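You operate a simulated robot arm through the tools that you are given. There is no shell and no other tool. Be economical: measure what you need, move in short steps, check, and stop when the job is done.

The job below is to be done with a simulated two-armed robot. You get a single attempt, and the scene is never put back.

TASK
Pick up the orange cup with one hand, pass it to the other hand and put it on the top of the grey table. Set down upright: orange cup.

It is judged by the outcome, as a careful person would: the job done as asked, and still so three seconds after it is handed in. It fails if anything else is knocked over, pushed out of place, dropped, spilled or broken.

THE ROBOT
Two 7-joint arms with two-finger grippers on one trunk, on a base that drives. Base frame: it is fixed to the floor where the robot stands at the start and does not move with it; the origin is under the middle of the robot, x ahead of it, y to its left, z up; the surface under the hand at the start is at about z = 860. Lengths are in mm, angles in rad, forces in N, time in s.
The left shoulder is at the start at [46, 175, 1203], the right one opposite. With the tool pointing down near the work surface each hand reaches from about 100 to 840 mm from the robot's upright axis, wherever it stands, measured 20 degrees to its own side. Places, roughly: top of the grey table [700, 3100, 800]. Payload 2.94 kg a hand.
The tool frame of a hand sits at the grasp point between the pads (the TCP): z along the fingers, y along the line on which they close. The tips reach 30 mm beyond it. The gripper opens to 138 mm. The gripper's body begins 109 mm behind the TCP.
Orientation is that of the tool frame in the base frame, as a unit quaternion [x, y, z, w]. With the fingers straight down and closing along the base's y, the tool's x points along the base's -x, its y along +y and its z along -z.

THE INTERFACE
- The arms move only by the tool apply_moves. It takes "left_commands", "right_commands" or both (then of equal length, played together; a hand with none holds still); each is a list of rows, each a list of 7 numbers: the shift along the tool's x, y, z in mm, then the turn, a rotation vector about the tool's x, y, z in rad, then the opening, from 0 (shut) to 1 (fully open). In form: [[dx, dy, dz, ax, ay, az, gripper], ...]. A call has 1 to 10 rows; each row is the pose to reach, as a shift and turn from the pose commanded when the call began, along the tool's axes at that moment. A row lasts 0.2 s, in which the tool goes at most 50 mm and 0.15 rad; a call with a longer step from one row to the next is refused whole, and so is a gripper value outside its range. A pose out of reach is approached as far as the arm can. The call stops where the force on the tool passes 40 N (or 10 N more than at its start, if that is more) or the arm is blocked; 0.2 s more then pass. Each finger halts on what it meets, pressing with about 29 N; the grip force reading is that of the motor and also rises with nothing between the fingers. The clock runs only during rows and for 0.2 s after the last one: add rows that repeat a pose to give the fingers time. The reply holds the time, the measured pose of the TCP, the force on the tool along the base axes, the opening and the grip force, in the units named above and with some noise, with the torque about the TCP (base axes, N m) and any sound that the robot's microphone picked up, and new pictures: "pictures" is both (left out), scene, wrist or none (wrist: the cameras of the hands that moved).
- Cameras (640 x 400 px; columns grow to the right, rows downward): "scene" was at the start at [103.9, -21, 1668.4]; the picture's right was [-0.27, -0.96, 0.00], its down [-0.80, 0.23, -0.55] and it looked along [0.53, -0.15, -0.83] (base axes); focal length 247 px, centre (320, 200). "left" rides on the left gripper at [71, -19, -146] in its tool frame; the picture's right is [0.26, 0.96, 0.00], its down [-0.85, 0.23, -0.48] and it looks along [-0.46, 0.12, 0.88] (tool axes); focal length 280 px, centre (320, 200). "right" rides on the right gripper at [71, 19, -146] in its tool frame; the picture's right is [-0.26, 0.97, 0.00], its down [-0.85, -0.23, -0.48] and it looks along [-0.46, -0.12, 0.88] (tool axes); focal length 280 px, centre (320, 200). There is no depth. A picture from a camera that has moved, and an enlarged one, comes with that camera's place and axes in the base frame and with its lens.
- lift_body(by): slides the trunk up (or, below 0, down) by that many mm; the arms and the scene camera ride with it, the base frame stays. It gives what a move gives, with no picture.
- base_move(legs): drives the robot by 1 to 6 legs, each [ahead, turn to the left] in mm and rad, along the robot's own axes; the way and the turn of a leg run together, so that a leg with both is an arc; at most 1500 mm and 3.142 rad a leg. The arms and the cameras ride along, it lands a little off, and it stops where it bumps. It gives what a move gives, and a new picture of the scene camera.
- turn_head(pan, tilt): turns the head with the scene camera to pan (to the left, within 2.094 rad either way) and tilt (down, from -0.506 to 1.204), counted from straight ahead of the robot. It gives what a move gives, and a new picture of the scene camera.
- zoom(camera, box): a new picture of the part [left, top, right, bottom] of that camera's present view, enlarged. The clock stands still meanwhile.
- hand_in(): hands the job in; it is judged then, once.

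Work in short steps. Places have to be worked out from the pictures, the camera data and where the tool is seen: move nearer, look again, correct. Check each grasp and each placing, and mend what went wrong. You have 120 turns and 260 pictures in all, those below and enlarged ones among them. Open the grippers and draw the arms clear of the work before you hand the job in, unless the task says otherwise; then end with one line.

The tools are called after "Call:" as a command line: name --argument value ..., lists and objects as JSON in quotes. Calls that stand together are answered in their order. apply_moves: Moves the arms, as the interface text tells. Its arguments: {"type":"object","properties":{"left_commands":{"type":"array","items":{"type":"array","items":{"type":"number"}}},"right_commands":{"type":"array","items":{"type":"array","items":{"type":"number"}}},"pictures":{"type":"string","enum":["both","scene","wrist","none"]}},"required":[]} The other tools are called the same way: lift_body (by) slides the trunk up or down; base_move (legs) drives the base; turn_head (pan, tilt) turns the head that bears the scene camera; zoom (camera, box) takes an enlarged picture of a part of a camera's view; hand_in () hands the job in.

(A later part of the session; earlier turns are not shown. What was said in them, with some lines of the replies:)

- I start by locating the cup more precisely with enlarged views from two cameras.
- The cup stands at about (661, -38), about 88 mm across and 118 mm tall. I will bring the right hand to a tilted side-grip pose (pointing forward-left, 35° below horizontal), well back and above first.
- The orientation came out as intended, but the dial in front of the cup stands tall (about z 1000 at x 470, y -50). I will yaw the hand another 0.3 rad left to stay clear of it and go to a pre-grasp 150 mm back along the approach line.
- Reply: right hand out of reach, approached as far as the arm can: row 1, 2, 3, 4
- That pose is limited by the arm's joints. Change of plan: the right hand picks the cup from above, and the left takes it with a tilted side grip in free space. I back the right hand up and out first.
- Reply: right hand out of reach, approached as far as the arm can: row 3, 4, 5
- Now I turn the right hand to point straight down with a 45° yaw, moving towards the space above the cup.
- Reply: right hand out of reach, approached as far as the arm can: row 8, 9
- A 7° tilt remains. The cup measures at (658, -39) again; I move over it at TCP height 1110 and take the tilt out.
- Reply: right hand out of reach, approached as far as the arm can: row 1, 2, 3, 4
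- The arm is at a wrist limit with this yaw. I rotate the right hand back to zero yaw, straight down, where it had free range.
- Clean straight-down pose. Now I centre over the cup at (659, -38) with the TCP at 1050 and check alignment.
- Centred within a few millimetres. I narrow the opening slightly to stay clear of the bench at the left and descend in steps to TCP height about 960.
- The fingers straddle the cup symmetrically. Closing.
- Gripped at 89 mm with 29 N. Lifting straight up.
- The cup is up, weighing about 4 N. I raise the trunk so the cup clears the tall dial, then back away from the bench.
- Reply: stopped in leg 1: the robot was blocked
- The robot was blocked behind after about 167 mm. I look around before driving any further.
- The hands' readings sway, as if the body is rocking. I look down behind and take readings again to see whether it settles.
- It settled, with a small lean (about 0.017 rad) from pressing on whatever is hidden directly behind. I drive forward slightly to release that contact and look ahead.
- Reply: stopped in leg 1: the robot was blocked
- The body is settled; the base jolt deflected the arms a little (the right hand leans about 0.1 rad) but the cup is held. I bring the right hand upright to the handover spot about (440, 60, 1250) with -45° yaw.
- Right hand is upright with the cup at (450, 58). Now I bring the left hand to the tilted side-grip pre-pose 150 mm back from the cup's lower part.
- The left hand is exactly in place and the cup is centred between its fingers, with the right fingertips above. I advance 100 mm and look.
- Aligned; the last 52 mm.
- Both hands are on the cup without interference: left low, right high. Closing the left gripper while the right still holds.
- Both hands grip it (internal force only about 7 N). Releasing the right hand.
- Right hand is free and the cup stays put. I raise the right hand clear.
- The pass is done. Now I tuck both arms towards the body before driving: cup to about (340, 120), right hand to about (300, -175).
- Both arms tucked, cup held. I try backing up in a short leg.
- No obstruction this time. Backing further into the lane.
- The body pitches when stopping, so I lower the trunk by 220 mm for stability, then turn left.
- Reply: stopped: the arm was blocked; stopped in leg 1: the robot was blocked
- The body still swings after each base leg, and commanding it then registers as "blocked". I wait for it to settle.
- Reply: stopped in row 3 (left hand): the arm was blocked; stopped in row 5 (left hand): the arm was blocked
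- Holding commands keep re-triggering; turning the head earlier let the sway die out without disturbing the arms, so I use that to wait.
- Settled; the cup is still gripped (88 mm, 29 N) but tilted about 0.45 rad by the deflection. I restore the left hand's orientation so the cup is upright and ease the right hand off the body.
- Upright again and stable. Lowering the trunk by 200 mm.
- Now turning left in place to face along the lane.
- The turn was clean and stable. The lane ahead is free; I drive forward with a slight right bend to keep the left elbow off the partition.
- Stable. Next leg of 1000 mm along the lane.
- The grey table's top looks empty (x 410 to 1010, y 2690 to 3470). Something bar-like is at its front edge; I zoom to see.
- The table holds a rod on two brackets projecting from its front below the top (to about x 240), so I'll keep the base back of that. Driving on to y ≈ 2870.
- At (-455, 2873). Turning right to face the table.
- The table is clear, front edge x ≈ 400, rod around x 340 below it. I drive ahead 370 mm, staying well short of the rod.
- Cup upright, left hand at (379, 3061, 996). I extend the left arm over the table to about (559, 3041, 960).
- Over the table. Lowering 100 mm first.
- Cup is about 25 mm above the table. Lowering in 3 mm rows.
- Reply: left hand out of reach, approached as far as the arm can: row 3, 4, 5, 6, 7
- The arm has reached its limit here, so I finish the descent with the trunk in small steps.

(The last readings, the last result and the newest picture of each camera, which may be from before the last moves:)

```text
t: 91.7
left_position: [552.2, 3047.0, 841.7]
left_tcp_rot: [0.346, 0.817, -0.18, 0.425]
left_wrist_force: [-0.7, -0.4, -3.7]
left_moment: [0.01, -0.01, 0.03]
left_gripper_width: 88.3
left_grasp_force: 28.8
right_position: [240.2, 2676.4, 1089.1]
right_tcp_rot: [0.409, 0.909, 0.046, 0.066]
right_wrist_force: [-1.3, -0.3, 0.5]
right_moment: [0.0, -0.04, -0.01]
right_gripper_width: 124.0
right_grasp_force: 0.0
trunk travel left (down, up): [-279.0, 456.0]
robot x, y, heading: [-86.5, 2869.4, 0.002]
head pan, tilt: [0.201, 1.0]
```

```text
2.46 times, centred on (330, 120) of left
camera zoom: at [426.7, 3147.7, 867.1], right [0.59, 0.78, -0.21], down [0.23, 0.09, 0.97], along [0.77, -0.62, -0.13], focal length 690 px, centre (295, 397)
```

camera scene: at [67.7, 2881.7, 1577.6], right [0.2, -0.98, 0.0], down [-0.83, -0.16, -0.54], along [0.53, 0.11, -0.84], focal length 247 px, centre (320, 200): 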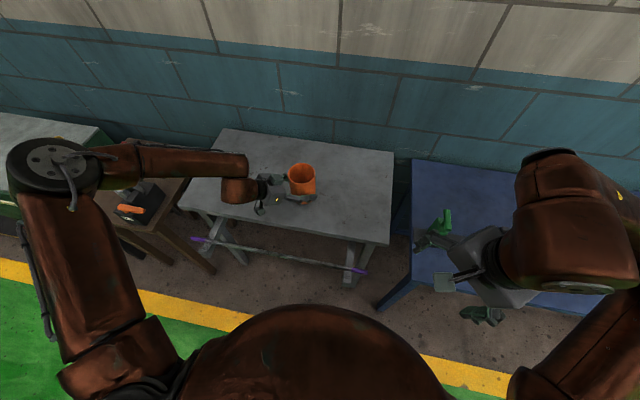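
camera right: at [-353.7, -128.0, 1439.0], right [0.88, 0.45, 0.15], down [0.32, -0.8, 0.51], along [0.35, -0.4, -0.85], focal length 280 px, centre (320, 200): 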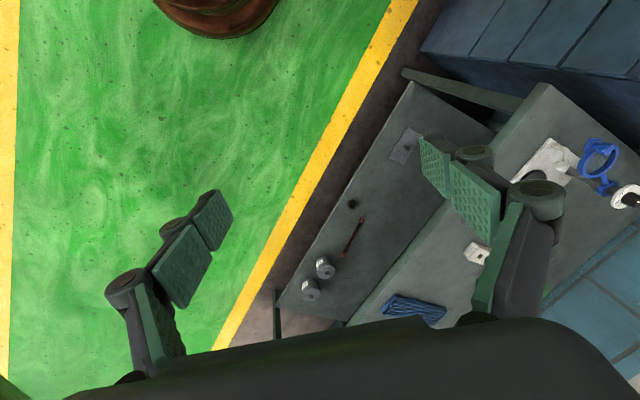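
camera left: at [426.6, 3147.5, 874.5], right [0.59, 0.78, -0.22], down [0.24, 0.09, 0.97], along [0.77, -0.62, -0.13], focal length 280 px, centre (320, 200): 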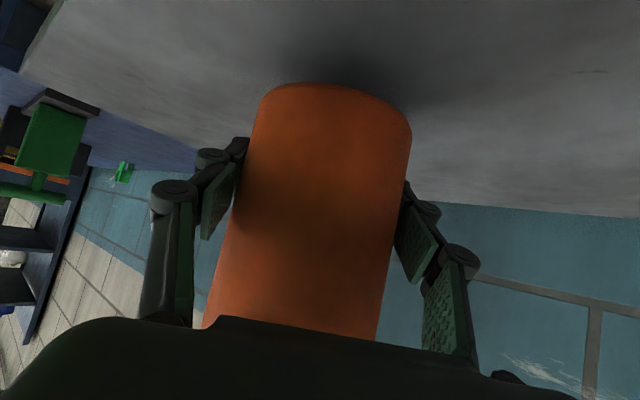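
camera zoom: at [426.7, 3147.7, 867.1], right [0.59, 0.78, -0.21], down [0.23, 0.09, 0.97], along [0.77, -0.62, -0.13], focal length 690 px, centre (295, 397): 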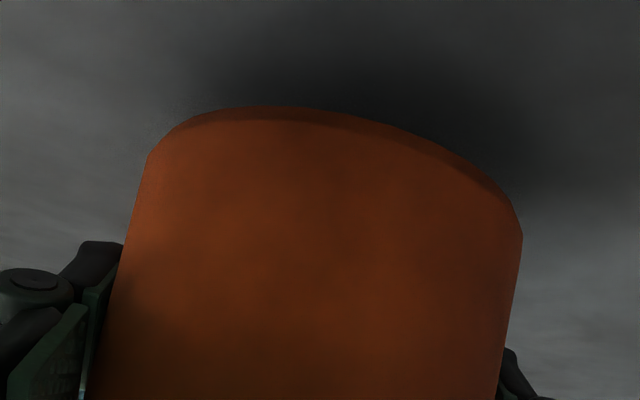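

Not yet touching (force unchanged). Lowering a bit more.

Call:
lift_body --by -4

Call:
lift_body --by -3

```text
t: 92.3
left_position: [552.3, 3047.1, 837.3]
left_tcp_rot: [0.346, 0.817, -0.18, 0.424]
left_wrist_force: [-0.2, -0.2, -4.1]
left_moment: [0.0, -0.02, 0.03]
left_gripper_width: 88.4
left_grasp_force: 28.9
right_position: [240.9, 2675.2, 1086.3]
right_tcp_rot: [0.409, 0.909, 0.047, 0.065]
right_wrist_force: [-0.3, 0.6, 0.0]
right_moment: [0.01, -0.05, -0.02]
right_gripper_width: 124.3
right_grasp_force: 0.2
trunk travel left (down, up): [-275.0, 460.0]
robot x, y, heading: [-86.0, 2869.8, -0.004]
head pan, tilt: [0.201, 1.0]
```

```text
t: 92.8
left_position: [552.1, 3047.8, 834.5]
left_tcp_rot: [0.345, 0.818, -0.179, 0.425]
left_wrist_force: [-0.6, 0.3, -3.7]
left_moment: [-0.05, 0.02, 0.04]
left_gripper_width: 88.0
left_grasp_force: 28.8
right_position: [240.2, 2675.9, 1082.1]
right_tcp_rot: [0.409, 0.909, 0.046, 0.065]
right_wrist_force: [0.4, -0.7, 0.5]
right_moment: [-0.03, -0.05, -0.01]
right_gripper_width: 124.3
right_grasp_force: 0.0
trunk travel left (down, up): [-272.0, 463.0]
robot x, y, heading: [-87.5, 2870.4, -0.004]
head pan, tilt: [0.201, 1.0]
```

Still no contact; continuing in 2 mm steps.

Call:
lift_body --by -2

Call:
lift_body --by -2

Call:
zoom --camera "left" --box '[200, 40, 460, 200]'

```text
t: 93.3
left_position: [552.5, 3046.9, 832.6]
left_tcp_rot: [0.345, 0.817, -0.179, 0.425]
left_wrist_force: [-0.3, -0.1, -3.7]
left_moment: [-0.01, 0.03, 0.0]
left_gripper_width: 88.2
left_grasp_force: 29.4
right_position: [239.7, 2675.3, 1080.1]
right_tcp_rot: [0.409, 0.909, 0.046, 0.064]
right_wrist_force: [0.1, -1.2, -0.2]
right_moment: [0.0, -0.02, -0.01]
right_gripper_width: 124.1
right_grasp_force: 0.1
trunk travel left (down, up): [-270.0, 465.0]
robot x, y, heading: [-84.2, 2873.1, -0.007]
head pan, tilt: [0.201, 1.0]
```

```text
t: 93.8
left_position: [551.9, 3047.9, 831.1]
left_tcp_rot: [0.345, 0.818, -0.179, 0.425]
left_wrist_force: [0.3, -0.2, -3.8]
left_moment: [-0.01, 0.01, 0.01]
left_gripper_width: 88.4
left_grasp_force: 29.0
right_position: [239.5, 2673.8, 1078.3]
right_tcp_rot: [0.408, 0.91, 0.046, 0.064]
right_wrist_force: [-0.1, -0.2, 1.6]
right_moment: [0.0, -0.01, -0.01]
right_gripper_width: 124.3
right_grasp_force: 0.1
trunk travel left (down, up): [-268.0, 467.0]
robot x, y, heading: [-87.1, 2873.8, -0.003]
head pan, tilt: [0.201, 1.0]
```

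```text
2.46 times, centred on (330, 120) of left
camera zoom: at [427.0, 3147.8, 855.8], right [0.59, 0.78, -0.21], down [0.23, 0.09, 0.97], along [0.77, -0.62, -0.13], focal length 690 px, centre (295, 397)
```

zoom: 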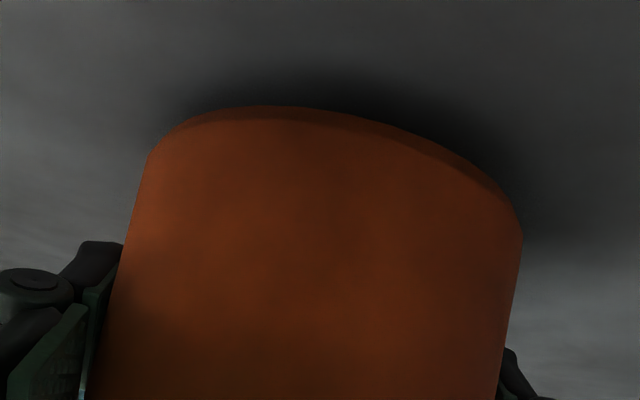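

The contact shadow is closing in but it's still not touching. Continuing.

Call:
lift_body --by -2

Call:
lift_body --by -2

Call:
lift_body --by -2

```text
t: 94.3
left_position: [552.4, 3046.9, 828.5]
left_tcp_rot: [0.346, 0.818, -0.179, 0.424]
left_wrist_force: [-0.1, 1.0, -4.2]
left_moment: [-0.02, -0.03, -0.04]
left_gripper_width: 88.3
left_grasp_force: 29.4
right_position: [240.0, 2675.0, 1076.0]
right_tcp_rot: [0.409, 0.909, 0.046, 0.064]
right_wrist_force: [-0.7, 0.0, -0.3]
right_moment: [0.0, 0.0, -0.04]
right_gripper_width: 124.4
right_grasp_force: 0.1
trunk travel left (down, up): [-266.0, 469.0]
robot x, y, heading: [-85.5, 2871.5, -0.002]
head pan, tilt: [0.201, 1.0]
```

```text
t: 94.9
left_position: [552.4, 3046.8, 826.1]
left_tcp_rot: [0.346, 0.818, -0.179, 0.423]
left_wrist_force: [-0.1, 0.0, -3.1]
left_moment: [-0.06, -0.01, -0.01]
left_gripper_width: 88.5
left_grasp_force: 29.3
right_position: [240.3, 2676.4, 1074.4]
right_tcp_rot: [0.409, 0.909, 0.046, 0.065]
right_wrist_force: [0.2, 0.0, 0.8]
right_moment: [0.01, 0.02, -0.02]
right_gripper_width: 124.2
right_grasp_force: 0.1
trunk travel left (down, up): [-264.0, 471.0]
robot x, y, heading: [-86.9, 2870.5, -0.007]
head pan, tilt: [0.201, 1.0]
```

```text
t: 95.4
left_position: [552.2, 3047.2, 823.9]
left_tcp_rot: [0.345, 0.818, -0.179, 0.424]
left_wrist_force: [-0.6, 0.7, -3.2]
left_moment: [0.0, 0.0, -0.01]
left_gripper_width: 88.1
left_grasp_force: 29.2
right_position: [241.3, 2676.2, 1073.0]
right_tcp_rot: [0.409, 0.909, 0.047, 0.065]
right_wrist_force: [-0.4, 0.2, 0.5]
right_moment: [0.01, -0.03, 0.02]
right_gripper_width: 124.2
right_grasp_force: 0.1
trunk travel left (down, up): [-262.0, 473.0]
robot x, y, heading: [-86.6, 2868.5, -0.0]
head pan, tilt: [0.201, 1.0]
```

Still free. I check the gap in a picture and go on.

Call:
lift_body --by -2

Call:
lift_body --by -2

Call:
zoom --camera "left" --box '[200, 40, 460, 200]'

Call:
zoom --camera "scene" --box '[250, 140, 350, 220]'

```text
t: 95.9
left_position: [551.8, 3047.0, 821.9]
left_tcp_rot: [0.345, 0.818, -0.179, 0.425]
left_wrist_force: [-0.5, -0.4, -3.4]
left_moment: [0.0, 0.03, 0.01]
left_gripper_width: 88.4
left_grasp_force: 28.9
right_position: [240.6, 2675.0, 1071.3]
right_tcp_rot: [0.408, 0.909, 0.047, 0.065]
right_wrist_force: [-0.3, -0.4, 0.0]
right_moment: [-0.04, -0.03, -0.01]
right_gripper_width: 124.4
right_grasp_force: 0.2
trunk travel left (down, up): [-260.0, 475.0]
robot x, y, heading: [-83.4, 2870.7, -0.007]
head pan, tilt: [0.201, 1.0]
```

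```text
t: 96.4
left_position: [552.7, 3046.3, 822.9]
left_tcp_rot: [0.345, 0.817, -0.179, 0.426]
left_wrist_force: [1.5, 1.2, 6.0]
left_moment: [-0.19, 0.23, 0.04]
left_gripper_width: 88.3
left_grasp_force: 29.1
right_position: [239.7, 2675.6, 1068.2]
right_tcp_rot: [0.408, 0.91, 0.047, 0.065]
right_wrist_force: [-0.3, -0.5, 0.7]
right_moment: [-0.02, -0.04, -0.03]
right_gripper_width: 124.2
right_grasp_force: 0.1
trunk travel left (down, up): [-258.0, 477.0]
robot x, y, heading: [-83.4, 2873.7, -0.002]
head pan, tilt: [0.201, 1.0]
```

```text
2.46 times, centred on (330, 120) of left
camera zoom: at [427.5, 3147.3, 847.1], right [0.59, 0.78, -0.21], down [0.23, 0.09, 0.97], along [0.78, -0.62, -0.13], focal length 690 px, centre (295, 397)
```

zoom: 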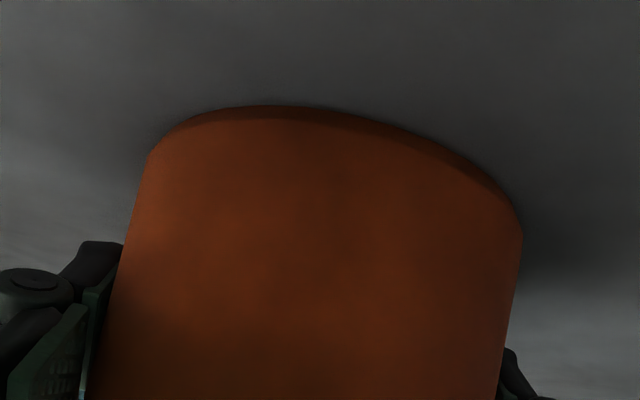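

```text
5.00 times, centred on (300, 180) of scene
camera zoom: at [87.8, 2881.9, 1547.6], right [0.2, -0.98, 0.0], down [-0.83, -0.16, -0.54], along [0.53, 0.11, -0.84], focal length 1235 px, centre (420, 300)
```

zoom: 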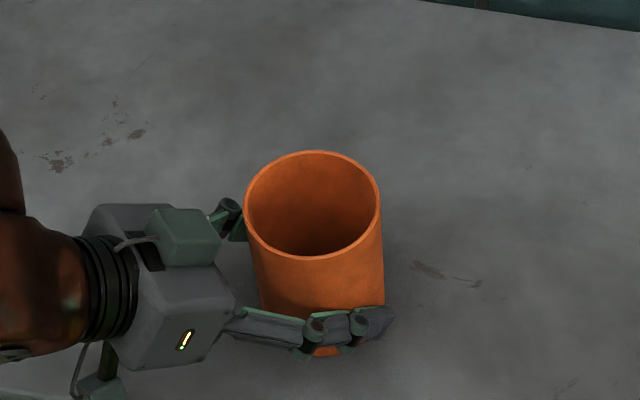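

Contact: force rose from -3.4 to +6 N and the shadow gap has closed. Opening the left gripper.

Call:
apply_moves --left_commands '[[0, 0, 0, 0, 0, 0, 0.68], [0, 0, 0, 0, 0, 0, 0.75], [0, 0, 0, 0, 0, 0, 0.82], [0, 0, 0, 0, 0, 0, 0.85], [0, 0, 0, 0, 0, 0, 0.85]]'

Call:
zoom --camera "scene" --box '[250, 140, 350, 220]'

```text
t: 97.6
left_position: [552.7, 3047.0, 820.1]
left_tcp_rot: [0.346, 0.818, -0.179, 0.424]
left_wrist_force: [-0.1, -0.3, -0.9]
left_moment: [-0.01, 0.0, -0.01]
left_gripper_width: 117.2
left_grasp_force: 0.0
right_position: [240.2, 2676.8, 1068.6]
right_tcp_rot: [0.409, 0.909, 0.046, 0.064]
right_wrist_force: [0.5, 0.2, 0.4]
right_moment: [0.01, -0.02, -0.01]
right_gripper_width: 124.0
right_grasp_force: 0.1
trunk travel left (down, up): [-258.0, 477.0]
robot x, y, heading: [-87.3, 2869.1, -0.002]
head pan, tilt: [0.201, 1.0]
camera scene: at [88.2, 2881.9, 1547.5], right [0.2, -0.98, 0.0], down [-0.83, -0.16, -0.54], along [0.53, 0.11, -0.84], focal length 247 px, centre (320, 200)
camera left: at [427.1, 3147.7, 846.0], right [0.59, 0.78, -0.21], down [0.23, 0.09, 0.97], along [0.77, -0.62, -0.13], focal length 280 px, centre (320, 200)
```

scene: 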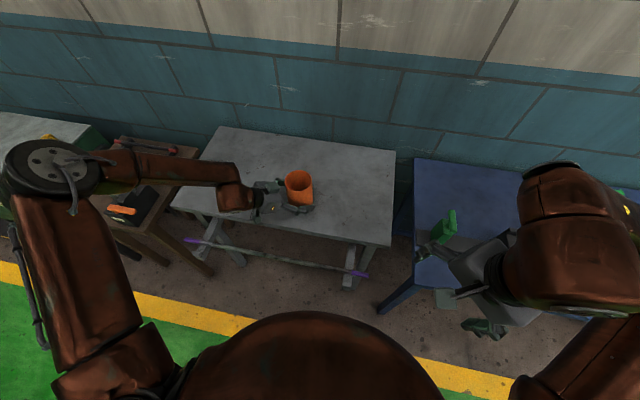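
left: 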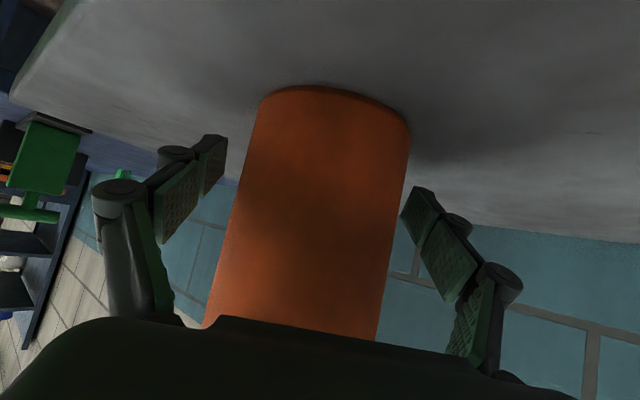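

```text
5.00 times, centred on (300, 180) of scene
camera zoom: at [88.2, 2881.9, 1547.5], right [0.2, -0.98, 0.0], down [-0.83, -0.16, -0.54], along [0.53, 0.11, -0.84], focal length 1235 px, centre (420, 300)
```

zoom: 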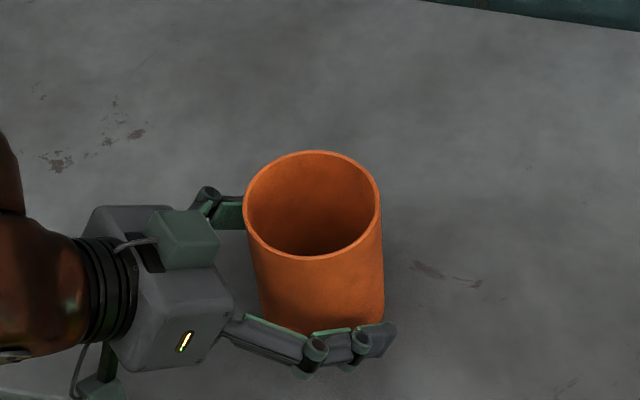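

The cup stands by itself, upright. I withdraw the left hand straight back along its fingers.

Call:
apply_moves --left_commands '[[0, 0, -15, 0, 0, 0, 0.85], [0, 0, -35, 0, 0, 0, 0.85], [0, 0, -60, 0, 0, 0, 0.85], [0, 0, -90, 0, 0, 0, 0.85], [0, 0, -120, 0, 0, 0, 0.85], [0, 0, -150, 0, 0, 0, 0.85], [0, 0, -180, 0, 0, 0, 0.85], [0, 0, -180, 0, 0, 0, 0.85]]'

```text
t: 99.4
left_position: [449.4, 3153.7, 922.0]
left_tcp_rot: [0.346, 0.818, -0.18, 0.423]
left_wrist_force: [0.1, 0.1, -0.8]
left_moment: [-0.01, -0.03, 0.03]
left_gripper_width: 117.6
left_grasp_force: 0.1
right_position: [241.6, 2676.8, 1067.8]
right_tcp_rot: [0.409, 0.909, 0.047, 0.064]
right_wrist_force: [-0.2, -0.6, 0.0]
right_moment: [0.02, 0.01, 0.0]
right_gripper_width: 124.1
right_grasp_force: 0.1
trunk travel left (down, up): [-258.0, 477.0]
robot x, y, heading: [-88.4, 2869.3, -0.002]
head pan, tilt: [0.201, 1.0]
camera scene: at [88.8, 2882.0, 1547.3], right [0.2, -0.98, 0.0], down [-0.83, -0.16, -0.54], along [0.53, 0.11, -0.84], focal length 247 px, centre (320, 200)
camera left: at [324.7, 3253.4, 948.5], right [0.59, 0.78, -0.22], down [0.24, 0.09, 0.97], along [0.77, -0.62, -0.13], focal length 280 px, centre (320, 200)
```

scene: 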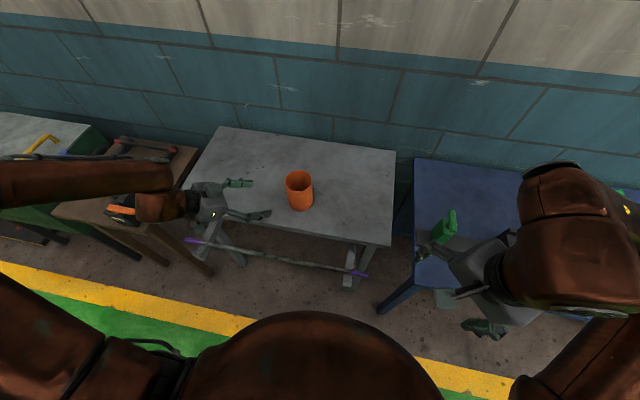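
left: 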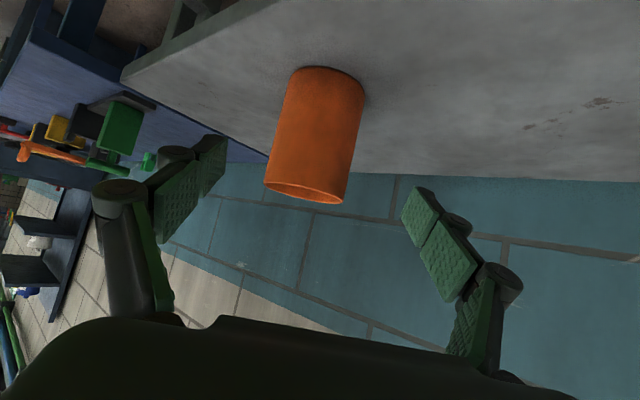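

The cup stands upright well inside the table. I raise the trunk so both arms are clear and check once more.

Call:
lift_body --by 120

Call:
turn_head --pan 0.2 --tilt 0.9

Call:
zoom --camera "scene" --box '[160, 110, 480, 310]'

```text
t: 100.9
left_position: [450.5, 3152.9, 1043.5]
left_tcp_rot: [0.346, 0.817, -0.18, 0.424]
left_wrist_force: [0.4, -0.3, -0.3]
left_moment: [0.01, -0.01, -0.01]
left_gripper_width: 117.7
left_grasp_force: 0.1
right_position: [242.1, 2676.1, 1187.5]
right_tcp_rot: [0.409, 0.909, 0.045, 0.063]
right_wrist_force: [-0.8, 0.3, 0.0]
right_moment: [0.02, 0.01, 0.03]
right_gripper_width: 124.0
right_grasp_force: 0.2
trunk travel left (down, up): [-378.0, 357.0]
robot x, y, heading: [-86.3, 2870.8, -0.005]
head pan, tilt: [0.201, 1.0]
```

```text
t: 101.6
left_position: [448.7, 3152.7, 1044.2]
left_tcp_rot: [0.345, 0.818, -0.179, 0.425]
left_wrist_force: [-0.6, 0.1, -0.7]
left_moment: [0.01, -0.03, -0.01]
left_gripper_width: 117.6
left_grasp_force: 0.2
right_position: [239.6, 2676.0, 1187.9]
right_tcp_rot: [0.408, 0.909, 0.046, 0.065]
right_wrist_force: [0.8, 0.5, 0.6]
right_moment: [0.0, 0.02, 0.01]
right_gripper_width: 124.3
right_grasp_force: 0.0
trunk travel left (down, up): [-378.0, 357.0]
robot x, y, heading: [-87.6, 2867.8, -0.004]
head pan, tilt: [0.201, 0.901]
camera scene: at [23.0, 2883.4, 1677.1], right [0.2, -0.98, 0.0], down [-0.77, -0.15, -0.62], along [0.61, 0.12, -0.78], focal length 247 px, centre (320, 200)
```

scene: 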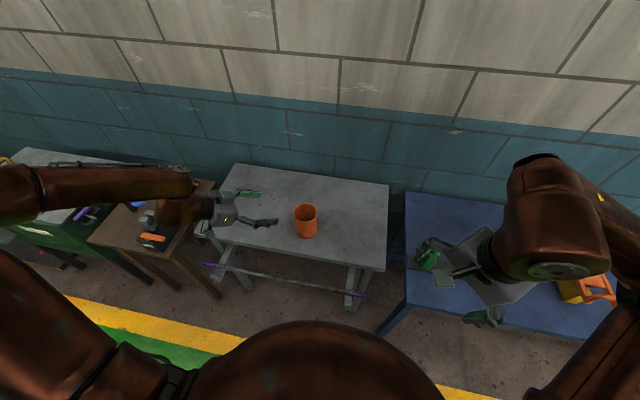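

```text
2.00 times, centred on (320, 210) of scene
camera zoom: at [23.0, 2883.4, 1677.1], right [0.2, -0.98, 0.0], down [-0.77, -0.15, -0.62], along [0.61, 0.12, -0.78], focal length 494 px, centre (320, 180)
```

zoom: 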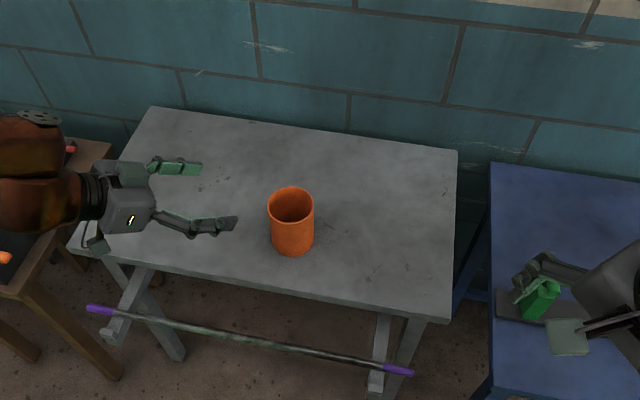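

The cup stands upright and free on the grey table, both grippers are open and clear, and nothing else in view has been disturbed. Handing in.

Call:
hand_in

```text
The job is handed in.
```

The right hand picked up the orange cup and passed it to the left, which set it upright on the grey table; both hands were open and clear when I handed in.
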